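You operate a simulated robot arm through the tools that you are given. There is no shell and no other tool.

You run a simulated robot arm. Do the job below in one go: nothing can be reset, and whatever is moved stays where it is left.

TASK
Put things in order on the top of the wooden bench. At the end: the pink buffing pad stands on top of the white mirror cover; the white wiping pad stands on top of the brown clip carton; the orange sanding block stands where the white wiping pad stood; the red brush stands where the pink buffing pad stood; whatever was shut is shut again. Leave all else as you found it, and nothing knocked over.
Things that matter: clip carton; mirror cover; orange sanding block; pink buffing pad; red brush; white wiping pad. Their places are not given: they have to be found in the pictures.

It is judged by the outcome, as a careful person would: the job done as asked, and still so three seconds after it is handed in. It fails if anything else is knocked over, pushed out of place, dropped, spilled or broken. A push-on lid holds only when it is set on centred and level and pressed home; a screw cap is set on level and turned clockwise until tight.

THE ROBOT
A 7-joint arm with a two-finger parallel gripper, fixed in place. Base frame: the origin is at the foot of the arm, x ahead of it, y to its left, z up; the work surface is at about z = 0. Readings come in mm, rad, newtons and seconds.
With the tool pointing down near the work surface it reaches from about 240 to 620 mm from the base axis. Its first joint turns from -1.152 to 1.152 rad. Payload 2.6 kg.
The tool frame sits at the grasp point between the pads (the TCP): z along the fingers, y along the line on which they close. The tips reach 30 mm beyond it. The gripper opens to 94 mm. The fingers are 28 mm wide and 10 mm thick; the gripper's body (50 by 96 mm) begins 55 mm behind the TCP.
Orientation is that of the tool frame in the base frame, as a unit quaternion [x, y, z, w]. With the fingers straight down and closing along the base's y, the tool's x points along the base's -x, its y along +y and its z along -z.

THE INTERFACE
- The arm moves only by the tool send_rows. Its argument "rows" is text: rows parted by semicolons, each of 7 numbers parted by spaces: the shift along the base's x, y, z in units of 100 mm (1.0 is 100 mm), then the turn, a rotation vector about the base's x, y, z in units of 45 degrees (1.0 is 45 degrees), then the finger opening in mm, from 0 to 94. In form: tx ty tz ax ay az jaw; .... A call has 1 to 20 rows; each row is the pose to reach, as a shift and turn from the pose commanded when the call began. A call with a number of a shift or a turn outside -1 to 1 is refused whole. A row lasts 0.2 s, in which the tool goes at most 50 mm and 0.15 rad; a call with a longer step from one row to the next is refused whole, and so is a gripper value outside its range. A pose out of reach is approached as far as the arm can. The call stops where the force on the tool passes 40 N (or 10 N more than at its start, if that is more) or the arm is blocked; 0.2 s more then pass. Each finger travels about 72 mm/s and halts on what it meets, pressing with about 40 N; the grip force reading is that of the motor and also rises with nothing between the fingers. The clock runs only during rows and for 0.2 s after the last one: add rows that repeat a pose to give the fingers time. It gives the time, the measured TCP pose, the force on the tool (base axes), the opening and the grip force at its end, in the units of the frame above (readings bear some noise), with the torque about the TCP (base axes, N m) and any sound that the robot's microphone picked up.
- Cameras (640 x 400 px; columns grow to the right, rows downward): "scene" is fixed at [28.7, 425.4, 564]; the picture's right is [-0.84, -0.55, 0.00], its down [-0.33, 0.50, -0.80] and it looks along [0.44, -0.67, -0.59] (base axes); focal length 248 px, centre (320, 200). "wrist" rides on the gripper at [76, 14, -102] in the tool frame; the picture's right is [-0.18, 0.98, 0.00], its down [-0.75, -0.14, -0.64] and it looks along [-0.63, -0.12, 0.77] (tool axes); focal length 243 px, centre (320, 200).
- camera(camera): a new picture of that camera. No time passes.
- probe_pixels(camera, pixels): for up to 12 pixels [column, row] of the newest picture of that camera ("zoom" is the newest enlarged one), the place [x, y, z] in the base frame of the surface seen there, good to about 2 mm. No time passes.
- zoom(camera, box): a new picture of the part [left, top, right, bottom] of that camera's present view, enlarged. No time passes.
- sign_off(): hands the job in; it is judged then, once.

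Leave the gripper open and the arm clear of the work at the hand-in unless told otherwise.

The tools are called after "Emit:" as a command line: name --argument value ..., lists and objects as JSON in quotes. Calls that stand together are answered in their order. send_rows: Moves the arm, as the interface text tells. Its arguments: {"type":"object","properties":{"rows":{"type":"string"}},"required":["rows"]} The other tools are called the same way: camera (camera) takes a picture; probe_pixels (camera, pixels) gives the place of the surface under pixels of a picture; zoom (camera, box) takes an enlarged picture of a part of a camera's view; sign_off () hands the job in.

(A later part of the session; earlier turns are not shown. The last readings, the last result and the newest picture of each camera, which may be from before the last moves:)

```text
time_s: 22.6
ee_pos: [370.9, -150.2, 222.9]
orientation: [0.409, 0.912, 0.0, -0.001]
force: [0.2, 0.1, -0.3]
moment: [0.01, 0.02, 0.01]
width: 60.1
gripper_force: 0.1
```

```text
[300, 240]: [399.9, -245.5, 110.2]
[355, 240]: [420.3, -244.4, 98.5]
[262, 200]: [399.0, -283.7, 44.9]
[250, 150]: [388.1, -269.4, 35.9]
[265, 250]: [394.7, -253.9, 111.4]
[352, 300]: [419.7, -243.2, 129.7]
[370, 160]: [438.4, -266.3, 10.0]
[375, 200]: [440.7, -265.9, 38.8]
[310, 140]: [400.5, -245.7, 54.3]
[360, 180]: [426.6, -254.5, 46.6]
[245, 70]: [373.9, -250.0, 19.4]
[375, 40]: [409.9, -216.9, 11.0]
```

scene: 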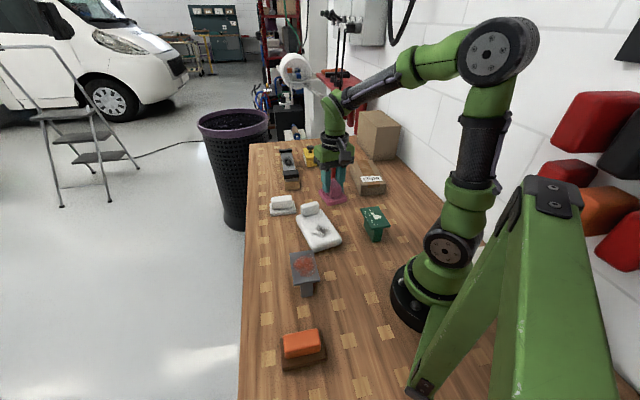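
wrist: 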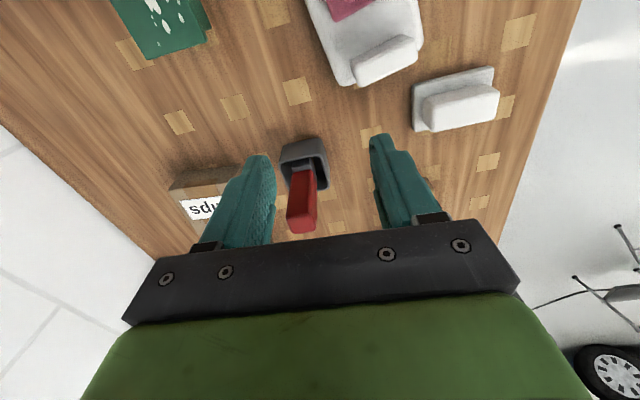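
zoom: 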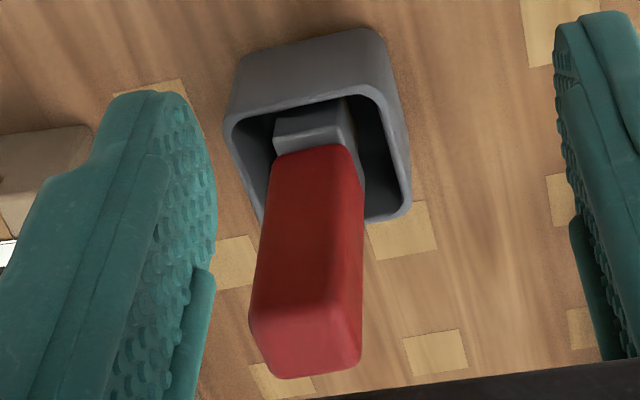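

The brush handle is centred near (410.5,-254) and about 25 mm square, with its sides at about 40°. I'll move over it in two steps and check alignment before descending.

Emit:
send_rows --rows "0.08 -0.2 0 0 0 -0.007 60; 0.16 -0.4 0 0 0 -0.014 60; 0.24 -0.6 0 0 0 -0.02 60; 0.32 -0.8 0 0 0 -0.03 60; 0.396 -1.0 0 0 0 -0.035 60; 0.396 -1.0 0 0 0 -0.035 60"

Emit:
send_rows --rows "0 -0.038 0 0 0 0 60; 0 -0.038 0 0 0 0 60"

Emit:
camera --camera "wrist"

```text
time_s: 24.0
ee_pos: [410.7, -249.7, 222.3]
orientation: [0.421, 0.907, 0.001, 0.0]
force: [0.6, -0.7, -1.0]
moment: [-0.01, 0.01, -0.03]
width: 60.0
gripper_force: 0.0
```

```text
time_s: 24.6
ee_pos: [409.5, -253.3, 222.8]
orientation: [0.421, 0.907, 0.0, -0.001]
force: [-0.3, 0.0, -0.2]
moment: [0.03, 0.0, -0.02]
width: 60.1
gripper_force: 0.1
```

```text
taken
```

wrist: 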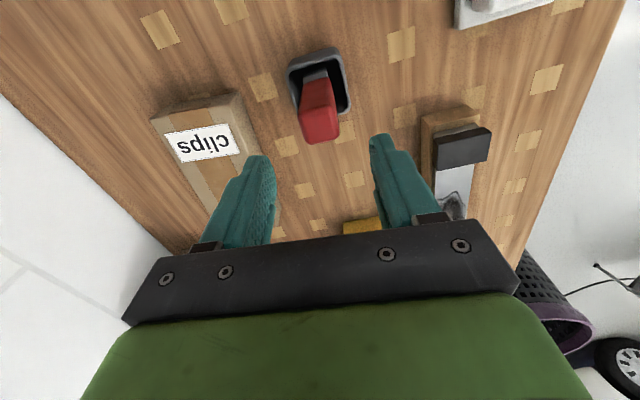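

Emit:
zoom --camera "wrist" --box '[280, 40, 360, 150]'

```text
3.64 times, centred on (320, 95) of wrist
```

zoom: 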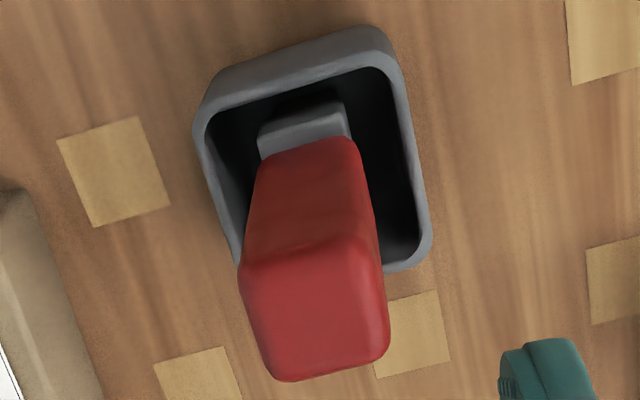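

Emit:
probe_pixels --camera "zoom" --pixels '[[250, 265], [360, 245], [280, 370], [378, 348], [318, 310], [262, 170], [352, 148], [265, 140], [340, 115], [210, 125], [385, 80], [418, 250]]'

```text
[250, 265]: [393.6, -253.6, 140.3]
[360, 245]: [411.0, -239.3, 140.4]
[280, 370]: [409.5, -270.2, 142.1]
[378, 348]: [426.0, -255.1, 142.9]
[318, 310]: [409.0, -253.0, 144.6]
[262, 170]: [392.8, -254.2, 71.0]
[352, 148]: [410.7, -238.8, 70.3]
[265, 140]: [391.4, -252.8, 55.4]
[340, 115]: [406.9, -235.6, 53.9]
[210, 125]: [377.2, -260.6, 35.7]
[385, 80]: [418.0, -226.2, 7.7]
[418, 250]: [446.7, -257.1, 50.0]
```

The handle top's centre is (410,-254.4), right under the TCP. I'll descend around it to z≈108, keeping the tips about 25 mm above the cup rim.

Emit:
send_rows --rows "0 -0.005 -0.2 0 0 0 60; 0 -0.005 -0.4 0 0 0 60; 0 -0.005 -0.6 0 0 0 60; 0 -0.005 -0.75 0 0 0 60; 0 -0.005 -0.88 0 0 0 60; 0 -0.005 -1.0 0 0 0 60; 0 -0.005 -1.0 0 0 0 60"

Emit:
send_rows --rows "0 0 -0.07 0 0 0 60; 0 0 -0.14 0 0 0 60; 0 0 -0.14 0 0 0 60"

Emit:
camera --camera "wrist"

Emit:
zoom --camera "scene" --box '[300, 140, 370, 215]'

```text
time_s: 26.2
ee_pos: [409.7, -253.7, 121.9]
orientation: [0.421, 0.907, 0.0, 0.001]
force: [-0.1, 0.1, 0.2]
moment: [-0.01, -0.01, 0.03]
width: 60.0
gripper_force: 0.1
```

```text
time_s: 27.0
ee_pos: [409.2, -252.7, 108.5]
orientation: [0.421, 0.907, 0.0, 0.0]
force: [-0.2, -0.2, 0.1]
moment: [0.0, 0.02, 0.02]
width: 59.9
gripper_force: 0.1
```

```text
taken
```

wrist: 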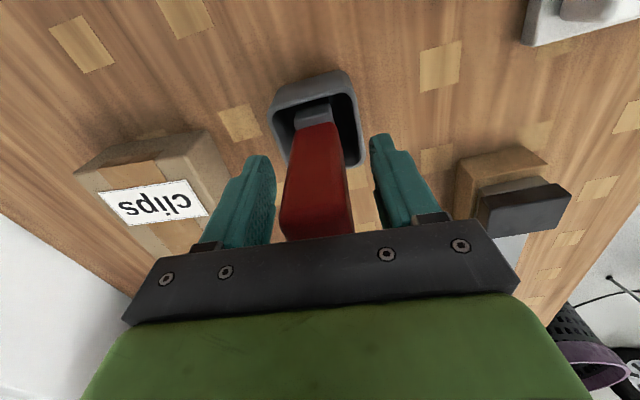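

```text
5.33 times, centred on (335, 178) of scene
```

zoom: 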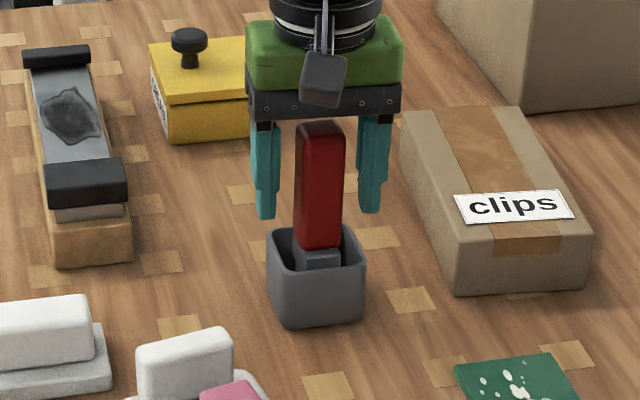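

The brush handle stands centred between the fingers. I'll close the jaw gradually.

Emit:
send_rows --rows "0 0 0 0 0 0 45; 0 0 0 0 0 0 35; 0 0 0 0 0 0 25; 0 0 0 0 0 0 10; 0 0 0 0 0 0 10; 0 0 0 0 0 0 10"

```text
time_s: 28.4
ee_pos: [410.9, -254.1, 109.0]
orientation: [0.422, 0.907, 0.0, 0.0]
force: [0.1, 0.1, -0.1]
moment: [-0.01, -0.02, 0.0]
width: 33.6
gripper_force: 40.6
```

Gripped at width 33.6. I'll lift slowly by 30 mm and see whether the cup stays behind.

Emit:
send_rows --rows "0 0 0.03 0 0 0 10; 0 0 0.08 0 0 0 10; 0 0 0.15 0 0 0 10; 0 0 0.22 0 0 0 10; 0 0 0.3 0 0 0 10; 0 0 0.3 0 0 0 10"

Emit:
zoom --camera "scene" --box '[300, 140, 370, 215]'

Emit:
camera --camera "wrist"

```text
time_s: 29.8
ee_pos: [409.7, -254.0, 139.4]
orientation: [0.421, 0.907, 0.0, 0.001]
force: [-0.2, -0.4, -0.8]
moment: [0.0, 0.01, -0.02]
width: 33.3
gripper_force: 40.1
```

```text
5.33 times, centred on (335, 178) of scene
```

zoom: 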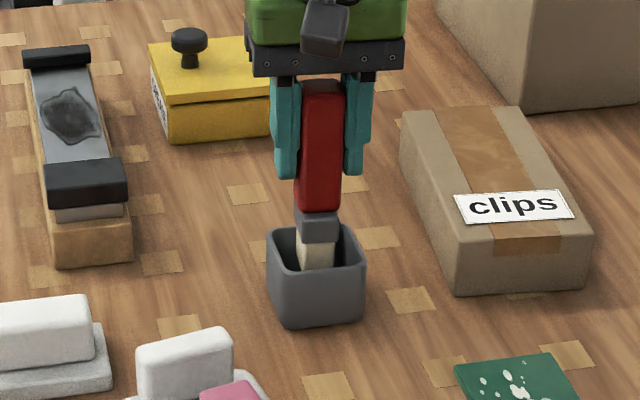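

```text
taken
```

wrist: 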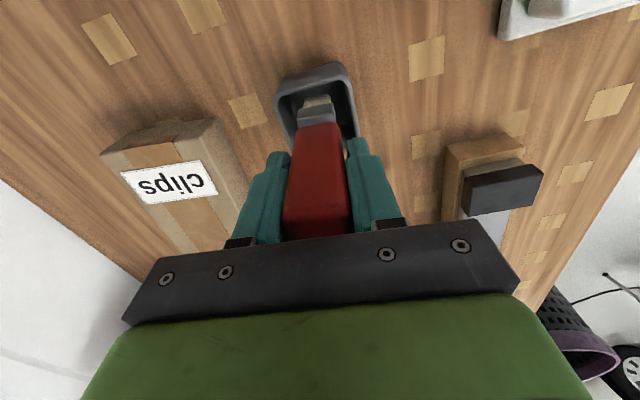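

The cup stays put and cream bristles emerge below the ferrule, so the brush comes out cleanly. I'll keep lifting.

Emit:
send_rows --rows "0 0 0.15 0 0 0 10; 0 0 0.3 0 0 0 10; 0 0 0.45 0 0 0 10; 0 0 0.6 0 0 0 10; 0 0 0.75 0 0 0 10; 0 0 0.9 0 0 0 10; 0 0 0.9 0 0 0 10"

Emit:
zoom --camera "scene" --box '[300, 120, 370, 215]'

```text
time_s: 31.4
ee_pos: [410.4, -253.7, 229.1]
orientation: [0.421, 0.907, 0.0, 0.0]
force: [0.7, -0.7, -0.2]
moment: [-0.01, 0.02, -0.02]
width: 33.7
gripper_force: 40.1
```

```text
4.21 times, centred on (335, 168) of scene
```

zoom: 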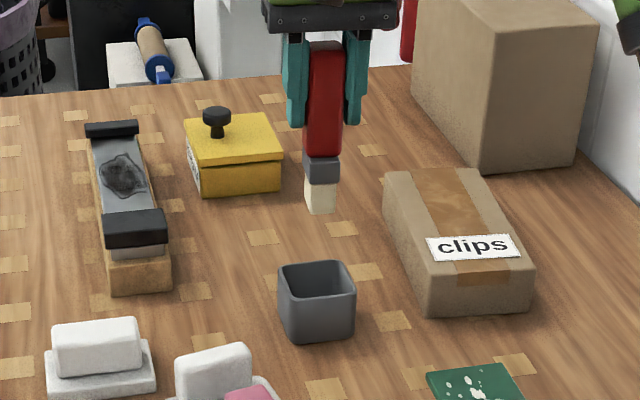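

Emit:
probe_pixels --camera "zoom" --pixels '[[310, 206], [330, 206], [320, 200], [320, 165], [320, 185], [325, 80], [308, 195], [334, 195], [300, 300]]'

```text
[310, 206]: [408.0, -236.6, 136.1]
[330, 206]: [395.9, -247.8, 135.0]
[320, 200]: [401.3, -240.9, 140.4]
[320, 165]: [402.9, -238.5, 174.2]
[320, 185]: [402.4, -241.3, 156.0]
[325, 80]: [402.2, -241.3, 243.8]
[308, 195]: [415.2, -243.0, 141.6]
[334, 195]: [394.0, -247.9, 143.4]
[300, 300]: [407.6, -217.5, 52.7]
```

The brush's bottom hangs about 96 mm below the TCP. I'll carry it towards the pad's old place (170.5,-268.6) at this height, where nothing on the way is taller than 75 mm.

Emit:
send_rows --rows "-0.2 -0.012 0 0 0 0 10; -0.4 -0.024 0 0 0 0 10; -0.6 -0.036 0 0 0 0 10; -0.8 -0.048 0 0 0 0 10; -1.0 -0.06 0 0 0 0 10; -1.0 -0.06 0 0 0 0 10"

Emit:
send_rows --rows "-0.2 -0.012 0 0 0 -0.01 10; -0.4 -0.024 0 0 0 -0.02 10; -0.6 -0.036 0 0 0 -0.03 10; -0.8 -0.048 0 0 0 -0.04 10; -1.0 -0.06 0 0 0 -0.06 10; -1.0 -0.06 0 0 0 -0.06 10"

Emit:
send_rows --rows "-0.2 -0.014 0 0 0 0 10; -0.4 -0.028 0 0 0 0 10; -0.4 -0.028 -0.2 0 0 0 10; -0.4 -0.028 -0.4 0 0 0 10; -0.4 -0.028 -0.6 0 0 0 10; -0.4 -0.028 -0.8 0 0 0 10; -0.4 -0.028 -1.0 0 0 0 10; -0.4 -0.028 -1.0 0 0 0 10"

Emit:
zoom --camera "scene" --box '[340, 130, 440, 250]'

```text
time_s: 32.8
ee_pos: [310.5, -260.1, 230.4]
orientation: [0.421, 0.907, 0.0, 0.0]
force: [-0.5, -0.4, -1.2]
moment: [0.01, 0.01, -0.01]
width: 33.3
gripper_force: 39.7
```

```text
time_s: 34.2
ee_pos: [210.9, -265.5, 227.8]
orientation: [0.443, 0.897, 0.0, 0.0]
force: [0.4, 1.0, -0.6]
moment: [0.0, 0.0, -0.01]
width: 33.5
gripper_force: 39.6
```

```text
time_s: 36.0
ee_pos: [171.5, -267.9, 127.8]
orientation: [0.442, 0.897, 0.001, 0.0]
force: [0.7, -1.0, -1.1]
moment: [0.01, -0.01, -0.01]
width: 33.1
gripper_force: 39.8
```

```text
3.33 times, centred on (390, 190) of scene
```

zoom: 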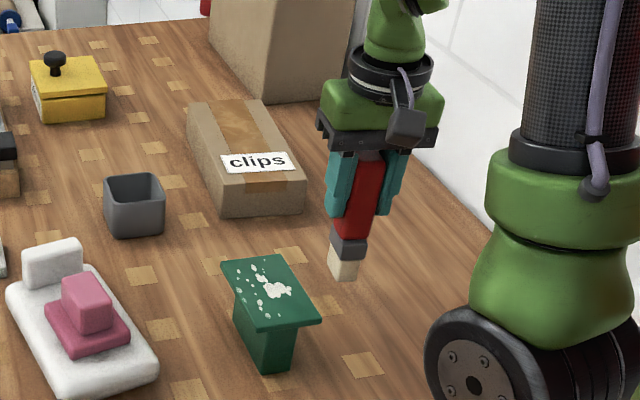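

Emit:
probe_pixels --camera "zoom" --pixels '[[345, 225], [372, 165], [340, 262], [330, 270], [342, 277], [355, 270], [368, 235], [378, 190], [345, 245]]'

Emit:
camera --camera "wrist"

```text
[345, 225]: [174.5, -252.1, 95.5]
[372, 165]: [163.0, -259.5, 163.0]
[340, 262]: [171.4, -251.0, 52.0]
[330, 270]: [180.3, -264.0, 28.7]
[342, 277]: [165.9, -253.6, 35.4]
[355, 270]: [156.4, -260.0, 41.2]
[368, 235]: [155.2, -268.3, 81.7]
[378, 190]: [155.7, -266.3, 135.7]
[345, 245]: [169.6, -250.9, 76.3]
```

```text
taken
```

wrist: 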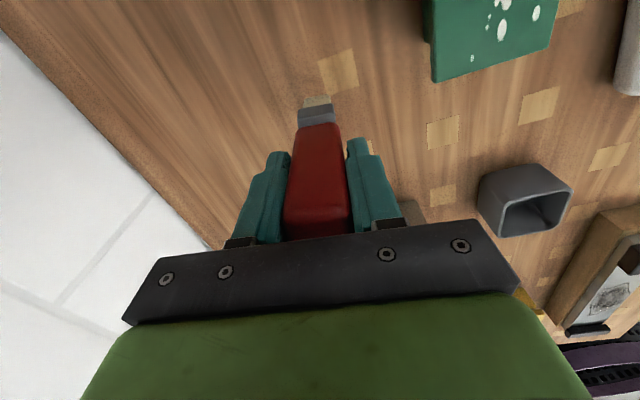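

The brush hangs vertically with its bottom at about z 32. I'll lower 28 mm and then go in 1 mm steps until contact.

Emit:
send_rows --rows "0 0 -0.1 0 0 0 10; 0 0 -0.2 0 0 0 10; 0 0 -0.25 0 0 0 10; 0 0 -0.28 0 0 0 10; 0 0 -0.28 0 0 0 10"

Emit:
send_rows --rows "0 0 -0.007 0 0 0 10; 0 0 -0.014 0 0 0 10; 0 0 -0.02 0 0 0 10; 0 0 -0.02 0 0 0 10"

Emit:
zoom --camera "scene" --box '[360, 160, 430, 240]'

```text
time_s: 37.2
ee_pos: [171.3, -269.9, 102.6]
orientation: [0.442, 0.897, -0.001, 0.003]
force: [-1.0, 0.0, 34.7]
moment: [-0.34, -0.2, -0.03]
width: 33.8
gripper_force: 40.4
```

```text
time_s: 38.2
ee_pos: [170.4, -268.8, 98.8]
orientation: [0.442, 0.897, -0.001, 0.001]
force: [0.0, -0.3, 35.7]
moment: [-0.11, -0.06, 0.0]
width: 33.9
gripper_force: 40.0
```

```text
5.00 times, centred on (395, 200) of scene
```

zoom: 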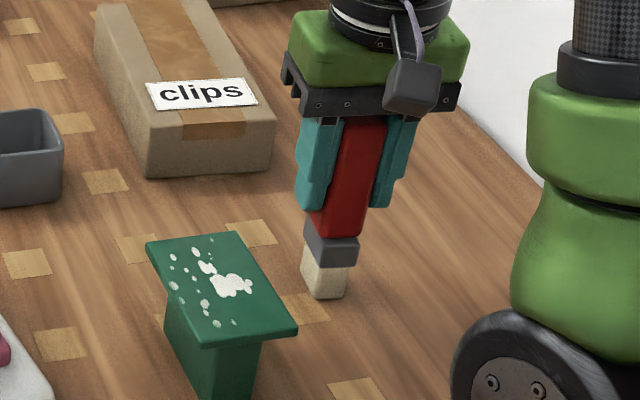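

The brush touched down a little earlier than expected (force 35 N). I'll ease up in small steps to relieve the pressure.

Emit:
send_rows --rows "0 0 0.007 0 0 0 10; 0 0 0.014 0 0 0 10; 0 0 0.014 0 0 0 10"

```text
time_s: 39.0
ee_pos: [171.1, -267.6, 101.0]
orientation: [0.443, 0.897, 0.0, 0.001]
force: [2.4, -5.0, 11.0]
moment: [-0.57, -0.45, 0.01]
width: 33.6
gripper_force: 40.4
```

Emit:
send_rows --rows "0 0 0.004 0 0 0 10; 0 0 0.006 0 0 0 10; 0 0 0.006 0 0 0 10"

Emit:
zoom --camera "scene" --box '[375, 180, 415, 230]'

```text
time_s: 39.8
ee_pos: [170.2, -267.6, 99.3]
orientation: [0.442, 0.897, 0.0, -0.001]
force: [-0.6, 1.1, 1.7]
moment: [0.06, -0.01, -0.01]
width: 33.6
gripper_force: 39.8
```

```text
8.00 times, centred on (395, 205) of scene
```

zoom: 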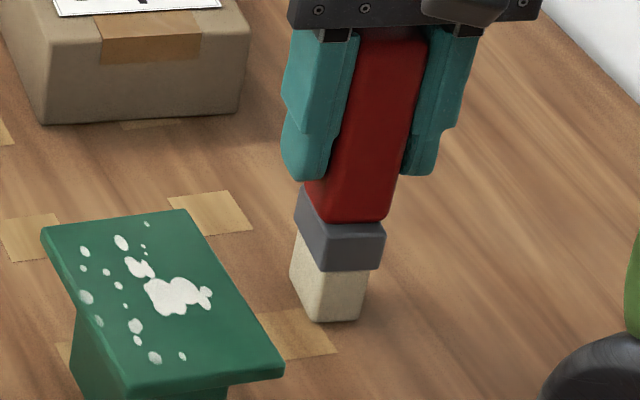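

Emit:
probe_pixels --camera "zoom" --pixels '[[315, 312], [350, 316], [325, 300], [360, 305], [300, 285], [325, 260], [375, 262], [330, 205], [385, 205], [370, 60], [420, 60], [320, 325]]'

```text
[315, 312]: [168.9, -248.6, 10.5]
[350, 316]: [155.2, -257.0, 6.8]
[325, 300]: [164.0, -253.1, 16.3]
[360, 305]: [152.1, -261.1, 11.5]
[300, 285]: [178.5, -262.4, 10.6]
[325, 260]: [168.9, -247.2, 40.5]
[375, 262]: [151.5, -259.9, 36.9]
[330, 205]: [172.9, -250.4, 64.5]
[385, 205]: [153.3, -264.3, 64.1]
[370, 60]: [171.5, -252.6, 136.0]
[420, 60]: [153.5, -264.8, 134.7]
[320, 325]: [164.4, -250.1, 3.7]
```

The brush is upright with its bristles on the bench at the pad's old spot and almost no load on it. I'll open slowly.

Emit:
send_rows --rows "0 0 0 0 0 0 32; 0 0 0 0 0 0 34; 0 0 0 0 0 0 36; 0 0 0 0 0 0 39; 0 0 0 0 0 0 44; 0 0 0 0 0 0 52; 0 0 0 0 0 0 60; 0 0 0 0 0 0 60"

Emit:
zoom --camera "scene" --box '[370, 160, 430, 235]'

Emit:
camera --camera "wrist"

```text
time_s: 41.6
ee_pos: [171.0, -268.0, 100.9]
orientation: [0.443, 0.897, 0.0, 0.0]
force: [0.2, 0.2, -0.7]
moment: [-0.01, 0.0, 0.02]
width: 60.0
gripper_force: 0.0
```

```text
5.33 times, centred on (400, 198) of scene
```

zoom: 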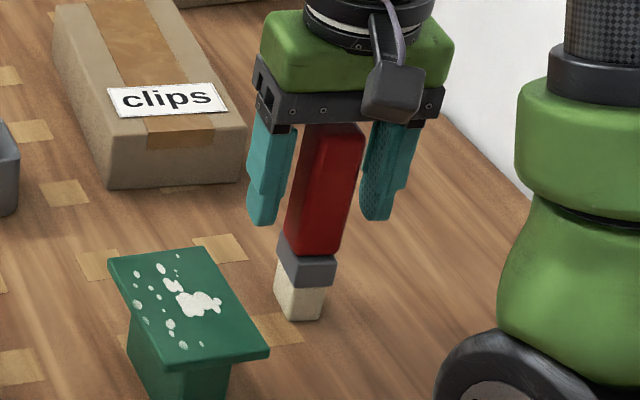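

```text
taken
```

wrist: 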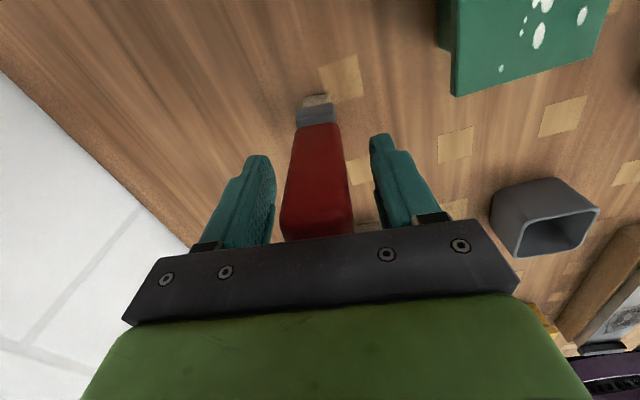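

The brush stands free. I'll rise straight up 100 mm.

Emit:
send_rows --rows "0 0 0.1 0 0 0 60; 0 0 0.25 0 0 0 60; 0 0 0.4 0 0 0 60; 0 0 0.6 0 0 0 60; 0 0 0.8 0 0 0 60; 0 0 1.0 0 0 0 60; 0 0 1.0 0 0 0 60"

Emit:
zoom --camera "scene" --box '[350, 150, 430, 240]'

```text
time_s: 43.2
ee_pos: [169.7, -268.9, 201.5]
orientation: [0.443, 0.897, 0.0, 0.0]
force: [0.5, -0.1, -0.2]
moment: [0.0, 0.0, -0.01]
width: 60.0
gripper_force: 0.0
```

```text
4.44 times, centred on (390, 195) of scene
```

zoom: 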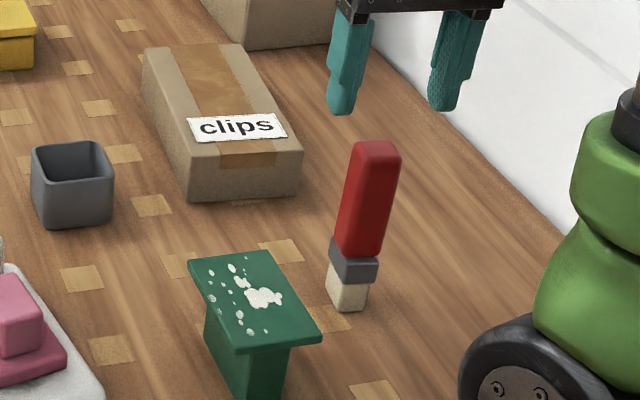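

The red brush stands upright at the pink pad's old spot. Next is the white wiping pad at (522.5,-86.4). I'll travel there at z≈200 in four calls, turning the closing line from 37° to 134.5° along the way.

Emit:
send_rows --rows "0.176 0.091 0 0 0 0.108 60; 0.352 0.182 0 0 0 0.216 60; 0.528 0.273 0 0 0 0.324 60; 0.704 0.364 0 0 0 0.432 60; 0.88 0.455 0 0 0 0.54 60"

Emit:
send_rows --rows "0.176 0.091 0 0 0 0.108 60; 0.352 0.182 0 0 0 0.216 60; 0.528 0.273 0 0 0 0.324 60; 0.704 0.364 0 0 0 0.432 60; 0.88 0.455 0 0 0 0.54 60"

Emit:
send_rows --rows "0.176 0.091 0 0 0 0.108 60; 0.352 0.182 0 0 0 0.216 60; 0.528 0.273 0 0 0 0.324 60; 0.704 0.364 0 0 0 0.432 60; 0.88 0.455 0 0 0 0.54 60; 0.88 0.455 0 0 0 0.54 60"

Emit:
camera --camera "wrist"

```text
time_s: 44.4
ee_pos: [258.0, -222.8, 201.1]
orientation: [0.243, 0.97, 0.001, 0.0]
force: [-1.4, 0.0, -0.3]
moment: [0.0, 0.0, -0.04]
width: 60.3
gripper_force: 0.1
```

```text
time_s: 45.6
ee_pos: [347.1, -177.4, 200.8]
orientation: [0.033, 0.999, -0.001, 0.0]
force: [-0.7, -0.9, 0.0]
moment: [-0.02, -0.03, 0.0]
width: 59.8
gripper_force: 0.0
```

```text
time_s: 47.0
ee_pos: [434.2, -131.2, 200.5]
orientation: [-0.178, 0.984, 0.0, -0.001]
force: [-0.1, -0.1, 0.4]
moment: [-0.02, -0.01, -0.01]
width: 59.7
gripper_force: 0.1
```

```text
taken
```

wrist: 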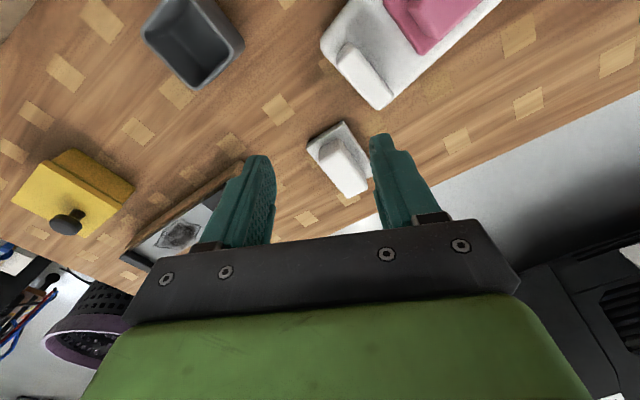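

The wiping pad shows at wrist (340,160). I'll zoom and probe it from here.

Emit:
zoom --camera "wrist" --box '[300, 110, 385, 205]'

```text
4.21 times, centred on (342, 158) of wrist
```

zoom: 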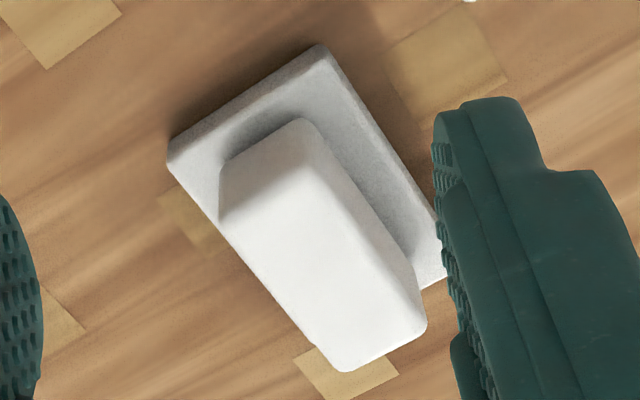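

Emit:
probe_pixels --camera "zoom" --pixels '[[228, 195], [318, 165], [345, 360], [418, 318], [320, 265], [175, 140], [318, 58], [435, 270], [305, 335], [230, 165], [300, 125], [415, 265]]'

```text
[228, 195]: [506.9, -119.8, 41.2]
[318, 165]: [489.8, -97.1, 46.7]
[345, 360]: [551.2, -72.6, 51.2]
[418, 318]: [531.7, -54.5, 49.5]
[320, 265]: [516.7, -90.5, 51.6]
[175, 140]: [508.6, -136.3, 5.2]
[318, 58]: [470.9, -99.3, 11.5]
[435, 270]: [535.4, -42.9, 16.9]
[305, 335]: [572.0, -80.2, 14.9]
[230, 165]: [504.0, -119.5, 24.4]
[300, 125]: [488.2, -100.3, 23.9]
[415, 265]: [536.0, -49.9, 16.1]
```

Emit:
send_rows --rows "0.176 0.09 0 0 0 0.109 60; 0.352 0.18 0 0 0 0.218 60; 0.528 0.27 0 0 0 0.327 60; 0.704 0.36 0 0 0 0.436 60; 0.872 0.449 0 0 0 0.544 60; 0.872 0.449 -0.2 0 0 0.544 60; 0.872 0.449 -0.4 0 0 0.544 60; 0.872 0.449 -0.6 0 0 0.544 60; 0.872 0.449 -0.6 0 0 0.544 60"

Emit:
camera --camera "wrist"

Emit:
zoom --camera "scene" --box '[250, 130, 330, 230]'

```text
time_s: 49.0
ee_pos: [521.5, -86.9, 139.6]
orientation: [-0.382, 0.924, 0.001, 0.0]
force: [0.5, -1.0, 0.1]
moment: [-0.02, 0.0, 0.0]
width: 59.9
gripper_force: 0.0
```

```text
taken
```

wrist: 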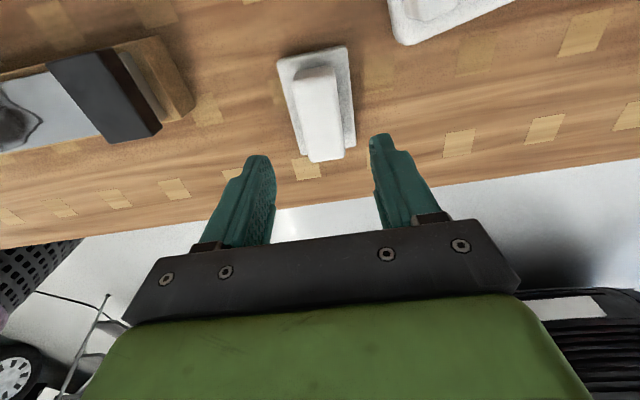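

```text
4.00 times, centred on (290, 180) of scene
```

zoom: 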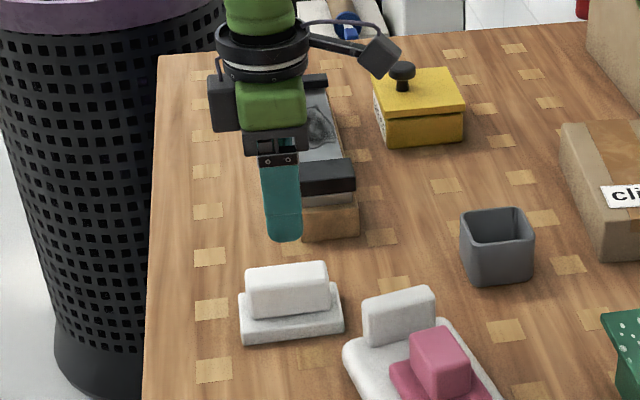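

Emit:
zoom --camera "wrist" --box '[270, 40, 370, 170]'

```text
3.08 times, centred on (320, 105) of wrist
```

zoom: 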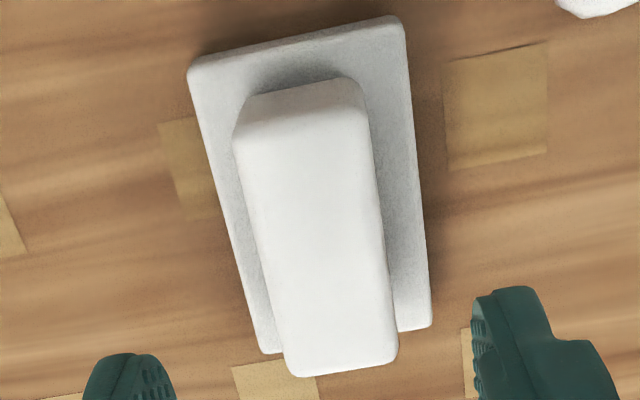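

Emit:
probe_pixels --camera "zoom" --pixels '[[242, 140], [360, 118], [297, 368], [390, 352], [318, 240], [198, 75], [393, 32], [268, 345], [423, 318], [250, 200], [370, 180]]'

```text
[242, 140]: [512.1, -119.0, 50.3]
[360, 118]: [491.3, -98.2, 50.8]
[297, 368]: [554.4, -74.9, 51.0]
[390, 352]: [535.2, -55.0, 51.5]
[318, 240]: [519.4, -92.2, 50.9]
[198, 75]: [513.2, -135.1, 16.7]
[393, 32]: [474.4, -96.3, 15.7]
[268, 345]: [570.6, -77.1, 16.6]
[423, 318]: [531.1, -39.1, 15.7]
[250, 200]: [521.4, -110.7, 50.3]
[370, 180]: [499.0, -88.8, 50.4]
```

The pad's centre is (522.6,-86.8), angle 45.2°, and the TCP is within 1 mm. I'll descend to z≈57 and close.

Emit:
send_rows --rows "0.01 0 -0.2 0 0 0 60; 0.01 0 -0.4 0 0 0 60; 0.01 0 -0.55 0 0 0 60; 0.01 0 -0.68 0 0 0 60; 0.01 0 -0.77 0 0 0 60; 0.01 0 -0.825 0 0 0 60; 0.01 0 -0.825 0 0 0 60"

Emit:
zoom --camera "scene" --box '[255, 150, 325, 230]'

Emit:
camera --camera "wrist"

```text
time_s: 50.6
ee_pos: [522.1, -87.6, 58.6]
orientation: [-0.382, 0.924, 0.0, 0.0]
force: [-0.3, 0.0, 0.4]
moment: [-0.04, 0.04, -0.01]
width: 60.1
gripper_force: 0.1
```

```text
5.00 times, centred on (290, 190) of scene
```

zoom: 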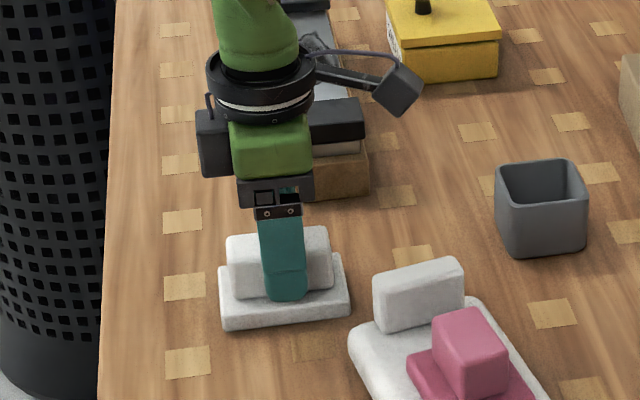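

```text
taken
```

wrist: 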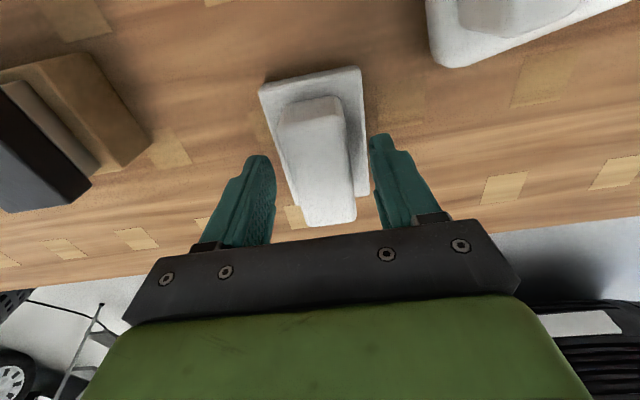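

The fingers straddle the handle. Closing now.

Emit:
send_rows --rows "0 0 0 0 0 0 45; 0 0 0 0 0 0 35; 0 0 0 0 0 0 20; 0 0 0 0 0 0 10; 0 0 0 0 0 0 10; 0 0 0 0 0 0 10"

Emit:
send_rows --rows "0 0 0.04 0 0 0 10; 0 0 0.1 0 0 0 10; 0 0 0.2 0 0 0 10; 0 0 0.35 0 0 0 10; 0 0 0.5 0 0 0 10; 0 0 0.5 0 0 0 10"

Emit:
zoom --camera "scene" --box '[255, 140, 325, 220]'

Emit:
camera --camera "wrist"

```text
time_s: 52.0
ee_pos: [523.0, -87.1, 59.5]
orientation: [-0.383, 0.924, 0.0, 0.0]
force: [0.7, -0.5, -0.2]
moment: [-0.01, 0.02, -0.02]
width: 32.6
gripper_force: 40.1
```

```text
time_s: 53.4
ee_pos: [522.7, -86.7, 108.1]
orientation: [-0.382, 0.924, 0.0, -0.001]
force: [0.4, 0.0, -0.6]
moment: [0.03, -0.02, -0.03]
width: 32.5
gripper_force: 39.9
```

```text
5.00 times, centred on (290, 180) of scene
```

zoom: 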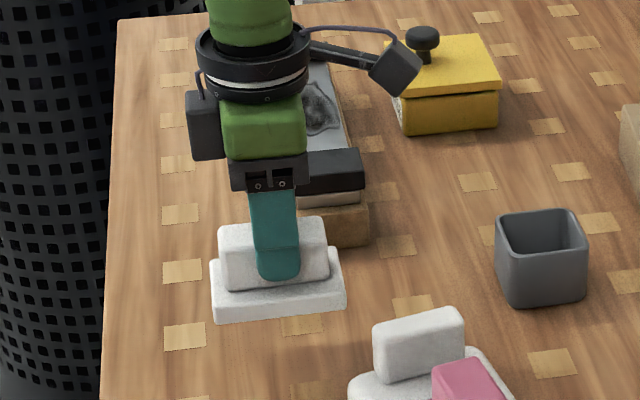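

```text
taken
```

wrist: 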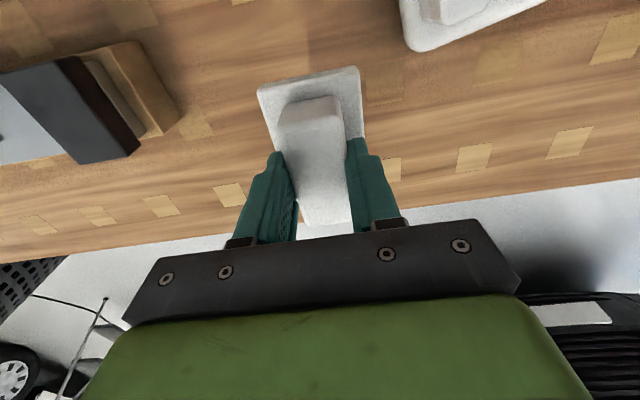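

The pad is held level. I'll raise it 100 mm, then carry it to the carton (354,-423), turning -95° so its long side runs along the carton.

Emit:
send_rows --rows "0 0 0.2 0 0 0 10; 0 0 0.4 0 0 0 10; 0 0 0.6 0 0 0 10; 0 0 0.8 0 0 0 10; 0 0 1.0 0 0 0 10; 0 0 1.0 0 0 0 10"

Emit:
send_rows --rows "-0.084 -0.168 0 0 0 -0.106 10; -0.168 -0.336 0 0 0 -0.212 10; -0.252 -0.504 0 0 0 -0.318 10; -0.336 -0.672 0 0 0 -0.424 10; -0.42 -0.84 0 0 0 -0.53 10"

Emit:
send_rows --rows "-0.084 -0.168 0 0 0 -0.106 10; -0.168 -0.336 0 0 0 -0.212 10; -0.252 -0.504 0 0 0 -0.318 10; -0.336 -0.672 0 0 0 -0.424 10; -0.42 -0.84 0 0 0 -0.53 10"

Emit:
send_rows --rows "-0.084 -0.168 0 0 0 -0.106 10; -0.168 -0.336 0 0 0 -0.212 10; -0.252 -0.504 0 0 0 -0.318 10; -0.336 -0.672 0 0 0 -0.424 10; -0.42 -0.84 0 0 0 -0.53 10; -0.42 -0.84 0 0 0 -0.53 10"

Emit:
camera --camera "wrist"

Emit:
camera --camera "scene"

```text
time_s: 54.8
ee_pos: [521.3, -87.2, 208.6]
orientation: [-0.382, 0.924, 0.0, -0.001]
force: [0.1, -0.2, -1.1]
moment: [-0.02, 0.0, 0.03]
width: 32.9
gripper_force: 40.2
```

```text
time_s: 56.0
ee_pos: [480.7, -170.5, 209.1]
orientation: [-0.182, 0.983, 0.0, 0.0]
force: [-0.4, 0.0, -1.5]
moment: [0.02, 0.01, 0.03]
width: 32.7
gripper_force: 40.3
```

```text
time_s: 57.2
ee_pos: [438.5, -255.1, 208.6]
orientation: [0.026, 1.0, 0.0, 0.0]
force: [0.3, -0.2, -0.6]
moment: [-0.01, 0.01, -0.01]
width: 33.1
gripper_force: 40.6
```

```text
time_s: 58.6
ee_pos: [396.3, -339.2, 208.0]
orientation: [0.231, 0.973, 0.0, 0.0]
force: [0.1, 0.9, -1.7]
moment: [0.01, 0.01, -0.02]
width: 32.9
gripper_force: 39.6
```

```text
taken
```

wrist: 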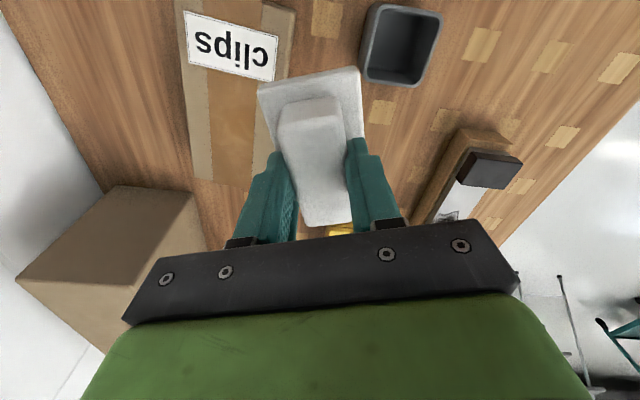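

```text
taken
```

scene: 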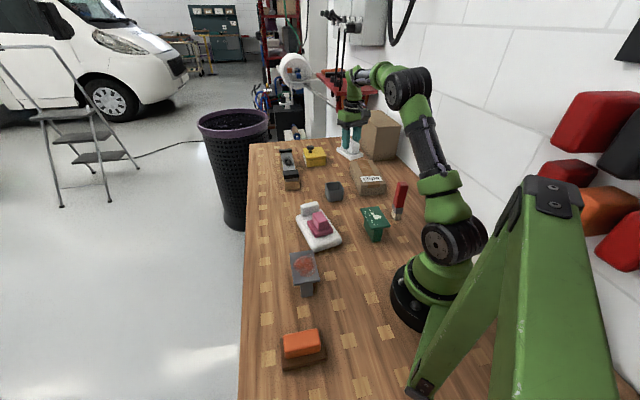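

Next I'll move over the carton's centre (354,-423) with the last part of the turn, then lower partway.

Emit:
send_rows --rows "-0.084 -0.168 0 0 0 -0.105 10; -0.168 -0.336 0 0 0 -0.21 10; -0.252 -0.504 0 0 0 -0.315 10; -0.336 -0.672 0 0 0 -0.42 10; -0.423 -0.838 0 0 0 -0.527 10; -0.423 -0.838 -0.2 0 0 -0.527 10; -0.423 -0.838 -0.4 0 0 -0.527 10; -0.423 -0.838 -0.6 0 0 -0.527 10; -0.423 -0.838 -0.75 0 0 -0.527 10; -0.423 -0.838 -0.75 0 0 -0.527 10"

Emit:
camera --camera "wrist"

Emit:
zoom --camera "scene" --box '[320, 110, 410, 210]'

```text
time_s: 60.8
ee_pos: [354.1, -422.1, 132.8]
orientation: [0.425, 0.905, 0.0, 0.0]
force: [0.2, -0.5, -1.1]
moment: [0.01, 0.01, -0.03]
width: 32.9
gripper_force: 39.6
```

```text
taken
```

wrist: 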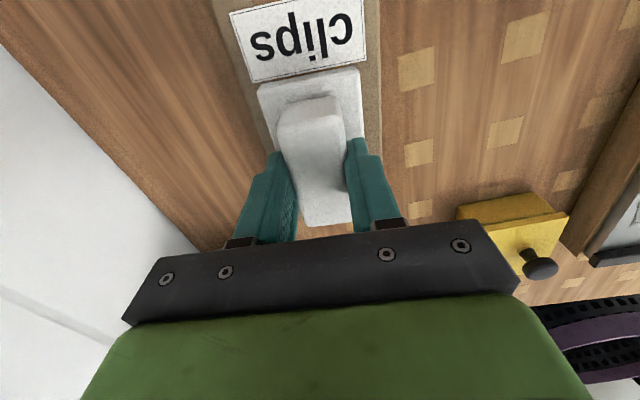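

```text
4.00 times, centred on (365, 160) of scene
```

zoom: 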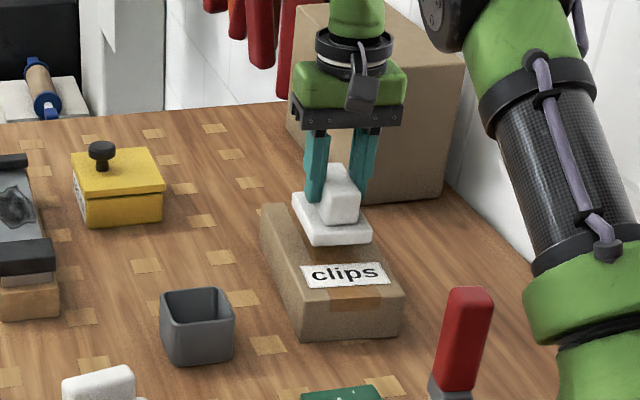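

Emit:
probe_pixels --camera "zoom" --pixels '[[300, 205], [308, 240], [370, 233], [308, 248], [370, 241], [267, 212], [300, 295], [402, 295], [325, 222], [355, 215]]'

```text
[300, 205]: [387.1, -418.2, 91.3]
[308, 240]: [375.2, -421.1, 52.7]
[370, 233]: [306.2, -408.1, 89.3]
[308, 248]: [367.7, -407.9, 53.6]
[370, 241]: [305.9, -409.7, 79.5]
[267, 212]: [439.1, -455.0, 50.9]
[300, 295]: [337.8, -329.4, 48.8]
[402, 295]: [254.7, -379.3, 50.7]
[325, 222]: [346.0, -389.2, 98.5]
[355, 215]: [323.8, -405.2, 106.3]
```

The pad's bottom is at about z 73 and the carton's top at about 52. I'll lower 15 mm, then creep.

Emit:
send_rows --rows "0 0 -0.06 0 0 0 10; 0 0 -0.11 0 0 0 10; 0 0 -0.15 0 0 0 10; 0 0 -0.15 0 0 0 10"

Emit:
zoom --camera "scene" --box '[335, 140, 395, 200]'

```text
time_s: 61.8
ee_pos: [354.0, -421.9, 118.3]
orientation: [0.426, 0.905, 0.001, 0.0]
force: [-0.5, 0.5, -0.7]
moment: [0.0, -0.04, 0.04]
width: 32.9
gripper_force: 40.1
```

```text
6.67 times, centred on (365, 170) of scene
```

zoom: 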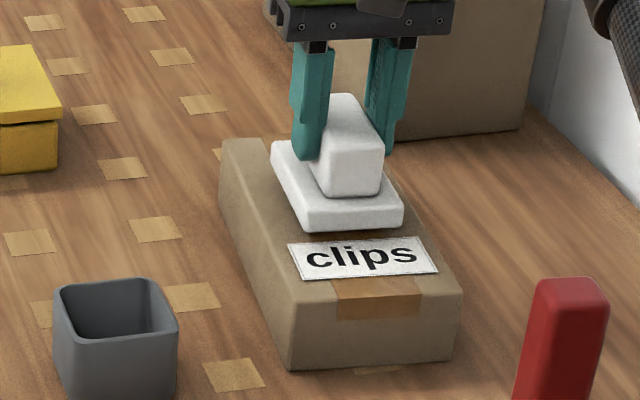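

Emit:
send_rows --rows "0 0 -0.015 0 0 0 10; 0 0 -0.03 0 0 0 10; 0 0 -0.04 0 0 0 10; 0 0 -0.04 0 0 0 10"

```text
time_s: 62.8
ee_pos: [355.1, -422.3, 114.1]
orientation: [0.426, 0.905, 0.0, 0.0]
force: [-0.1, 0.3, -0.8]
moment: [-0.01, 0.0, -0.02]
width: 33.0
gripper_force: 39.6
```

Emit:
send_rows --rows "0 0 -0.008 0 0 0 10; 0 0 -0.015 0 0 0 10; 0 0 -0.015 0 0 0 10"

```text
time_s: 63.6
ee_pos: [353.6, -423.5, 111.7]
orientation: [0.426, 0.905, 0.001, -0.001]
force: [-0.6, 0.6, -0.5]
moment: [0.03, -0.04, 0.01]
width: 32.8
gripper_force: 39.7
```

Emit:
send_rows --rows "0 0 -0.007 0 0 0 10; 0 0 -0.012 0 0 0 10; 0 0 -0.012 0 0 0 10"

```text
time_s: 64.4
ee_pos: [354.2, -423.5, 111.1]
orientation: [0.426, 0.905, 0.0, 0.0]
force: [0.3, 0.6, -0.3]
moment: [-0.02, 0.01, 0.03]
width: 32.9
gripper_force: 39.8
```

Emit:
send_rows --rows "0 0 -0.006 0 0 0 10; 0 0 -0.012 0 0 0 10; 0 0 -0.012 0 0 0 10"

```text
time_s: 65.2
ee_pos: [353.5, -423.6, 110.4]
orientation: [0.426, 0.905, 0.0, 0.001]
force: [0.1, -0.5, -0.9]
moment: [0.01, 0.0, 0.02]
width: 33.1
gripper_force: 39.4
```

Still no contact, so I'll go down another millimetre.

Emit:
send_rows --rows "0 0 -0.006 0 0 0 10; 0 0 -0.01 0 0 0 10; 0 0 -0.01 0 0 0 10"

Emit:
zoom --camera "scene" --box '[345, 150, 385, 190]'

```text
time_s: 66.0
ee_pos: [353.7, -421.7, 109.1]
orientation: [0.425, 0.905, 0.0, 0.0]
force: [0.3, 1.0, -0.5]
moment: [0.01, 0.02, -0.01]
width: 32.8
gripper_force: 40.3
```

```text
10.00 times, centred on (365, 170) of scene
```

zoom: 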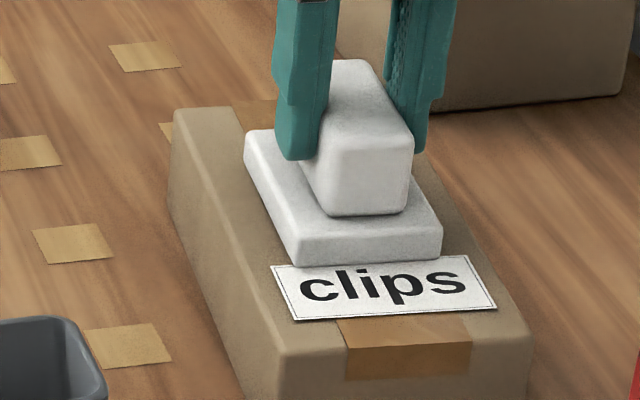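

Emit:
send_rows --rows "0 0 -0.006 0 0 0 10; 0 0 -0.01 0 0 0 10; 0 0 -0.01 0 0 0 10"

```text
time_s: 66.8
ee_pos: [353.2, -421.4, 108.8]
orientation: [0.426, 0.905, 0.0, 0.0]
force: [0.3, -0.2, 0.8]
moment: [-0.04, -0.03, -0.01]
width: 33.2
gripper_force: 39.6
```

Emit:
send_rows --rows "0 0 -0.005 0 0 0 10; 0 0 -0.01 0 0 0 10; 0 0 -0.01 0 0 0 10"

```text
time_s: 67.6
ee_pos: [354.5, -421.5, 108.2]
orientation: [0.426, 0.905, -0.001, 0.001]
force: [-2.7, 2.1, 12.7]
moment: [0.37, 0.37, 0.01]
width: 33.0
gripper_force: 39.7
```

Contact, at 12.7 N. I'll ease up 0.4 mm and open slowly, then rise.

Emit:
send_rows --rows "0 0 0.004 0 0 0 10; 0 0 0.004 0 0 0 32; 0 0 0.004 0 0 0 35; 0 0 0.004 0 0 0 40; 0 0 0.004 0 0 0 50; 0 0 0.004 0 0 0 60; 0 0 0.004 0 0 0 60"

Emit:
send_rows --rows "0 0 0.1 0 0 0 60; 0 0 0.25 0 0 0 60; 0 0 0.4 0 0 0 60; 0 0 0.6 0 0 0 60; 0 0 0.8 0 0 0 60; 0 0 1.0 0 0 0 60; 0 0 1.0 0 0 0 60"

Emit:
zoom --camera "scene" --box '[325, 120, 405, 210]'

Emit:
camera --camera "wrist"

```text
time_s: 69.2
ee_pos: [355.1, -422.7, 107.8]
orientation: [0.426, 0.905, 0.0, -0.001]
force: [-0.5, -0.6, 0.9]
moment: [-0.02, 0.01, 0.0]
width: 59.9
gripper_force: 0.1
```

```text
time_s: 70.8
ee_pos: [354.3, -423.8, 208.2]
orientation: [0.426, 0.905, 0.0, 0.0]
force: [-0.6, 0.7, 0.0]
moment: [-0.01, 0.03, 0.01]
width: 60.0
gripper_force: 0.0
```

```text
4.44 times, centred on (365, 165) of scene
```

zoom: 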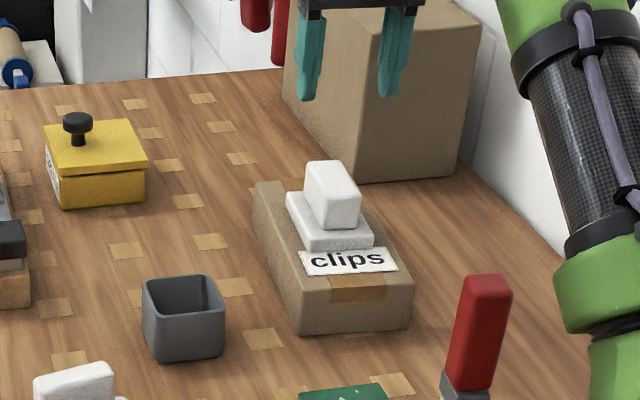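

```text
taken
```

wrist: 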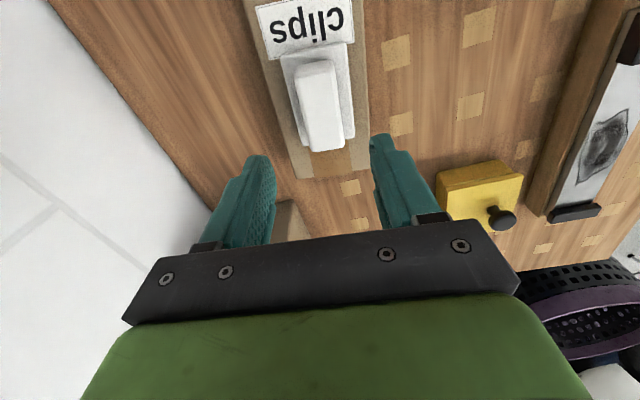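

The white wiping pad stands on the carton, level. Last is the orange sanding block near (183.5,253.7). I'll travel there along an arc at z≈208, staying over 240 mm from the base, and turn gradually by +96°.

Emit:
send_rows --rows "0.065 0.245 0 0 0 0 60; 0.13 0.49 0 0 0 0 60; 0.195 0.735 0 0 0 0 60; 0.26 0.98 0 0 0 0 60"

Emit:
send_rows --rows "0.05 0.245 0 0 0 0.09 60; 0.1 0.49 0 0 0 0.18 60; 0.15 0.735 0 0 0 0.27 60; 0.2 0.98 0 0 0 0.36 60"

Emit:
send_rows --rows "0 0.245 0 0 0 0.09 60; 0 0.49 0 0 0 0.18 60; 0 0.735 0 0 0 0.27 60; 0 0.98 0 0 0 0.36 60"

Emit:
send_rows --rows "-0.025 0.245 0 0 0 0.09 60; -0.05 0.49 0 0 0 0.18 60; -0.075 0.735 0 0 0 0.27 60; -0.1 0.98 0 0 0 0.36 60"

Emit:
send_rows --rows "-0.075 0.245 0 0 0 0.09 60; -0.15 0.49 0 0 0 0.18 60; -0.225 0.735 0 0 0 0.27 60; -0.3 0.98 0 0 0 0.36 60"

Emit:
send_rows --rows "-0.15 0.235 0 0 0 0.09 60; -0.3 0.47 0 0 0 0.18 60; -0.45 0.705 0 0 0 0.27 60; -0.6 0.94 0 0 0 0.36 60; -0.6 0.94 0 0 0 0.36 60"

Emit:
camera --camera "wrist"

```text
time_s: 71.8
ee_pos: [380.5, -323.3, 208.7]
orientation: [0.426, 0.905, 0.001, 0.0]
force: [1.1, 0.6, 0.8]
moment: [-0.04, -0.02, 0.01]
width: 59.8
gripper_force: 0.0
```

```text
time_s: 72.8
ee_pos: [398.8, -226.0, 206.7]
orientation: [0.293, 0.956, 0.0, 0.0]
force: [0.6, 0.0, -0.1]
moment: [-0.02, 0.01, 0.0]
width: 60.0
gripper_force: 0.1
```

```text
time_s: 73.8
ee_pos: [400.5, -128.3, 207.6]
orientation: [0.156, 0.988, 0.0, -0.001]
force: [0.2, -0.7, 0.3]
moment: [-0.03, -0.01, 0.0]
width: 59.9
gripper_force: 0.0
```

```text
time_s: 74.8
ee_pos: [390.9, -31.5, 208.1]
orientation: [0.014, 1.0, 0.0, 0.0]
force: [-0.5, -1.3, 0.5]
moment: [0.04, 0.01, -0.02]
width: 60.1
gripper_force: 0.0
```

```text
time_s: 75.8
ee_pos: [359.5, 68.0, 207.7]
orientation: [-0.125, 0.992, 0.0, 0.001]
force: [-0.4, 0.1, -0.2]
moment: [0.0, -0.02, 0.01]
width: 60.0
gripper_force: 0.1
```

```text
time_s: 77.0
ee_pos: [300.0, 160.3, 207.0]
orientation: [-0.265, 0.964, -0.001, 0.0]
force: [0.7, 0.4, -0.3]
moment: [0.02, -0.02, -0.02]
width: 60.0
gripper_force: 0.1
```

```text
taken
```

wrist: 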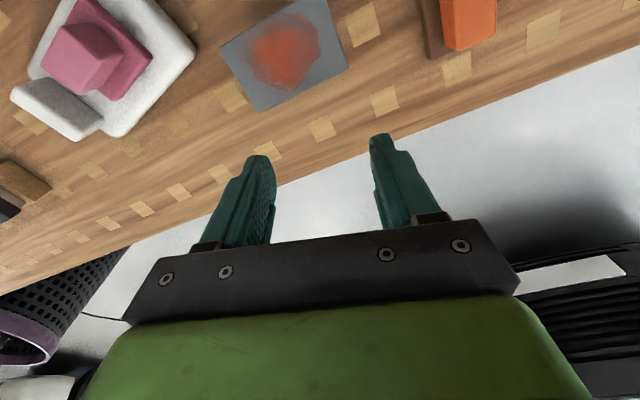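

The orange block shows at the top right of the wrist view. I'll continue to a point over it.

Emit:
send_rows --rows "-0.2 0.155 0 0 0 0.09 60; -0.4 0.31 0 0 0 0.18 60; -0.6 0.47 0 0 0 0.27 60; -0.8 0.63 0 0 0 0.338 60; -0.8 0.63 0 0 0 0.338 60"

Emit:
camera --camera "wrist"

```text
time_s: 78.2
ee_pos: [219.9, 223.9, 207.2]
orientation: [-0.391, 0.921, -0.001, 0.0]
force: [0.2, -0.6, -0.4]
moment: [0.0, -0.02, 0.05]
width: 59.8
gripper_force: 0.1
```

```text
taken
```

wrist: 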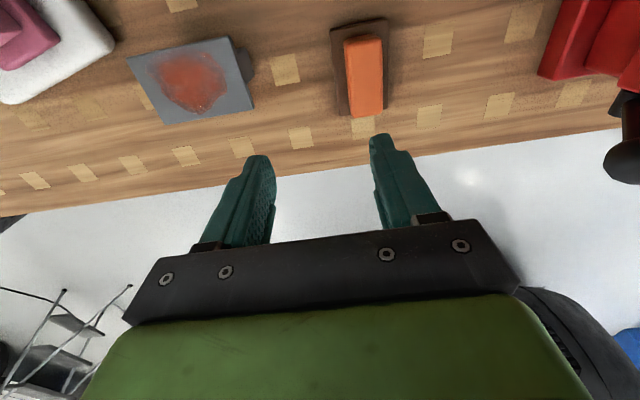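

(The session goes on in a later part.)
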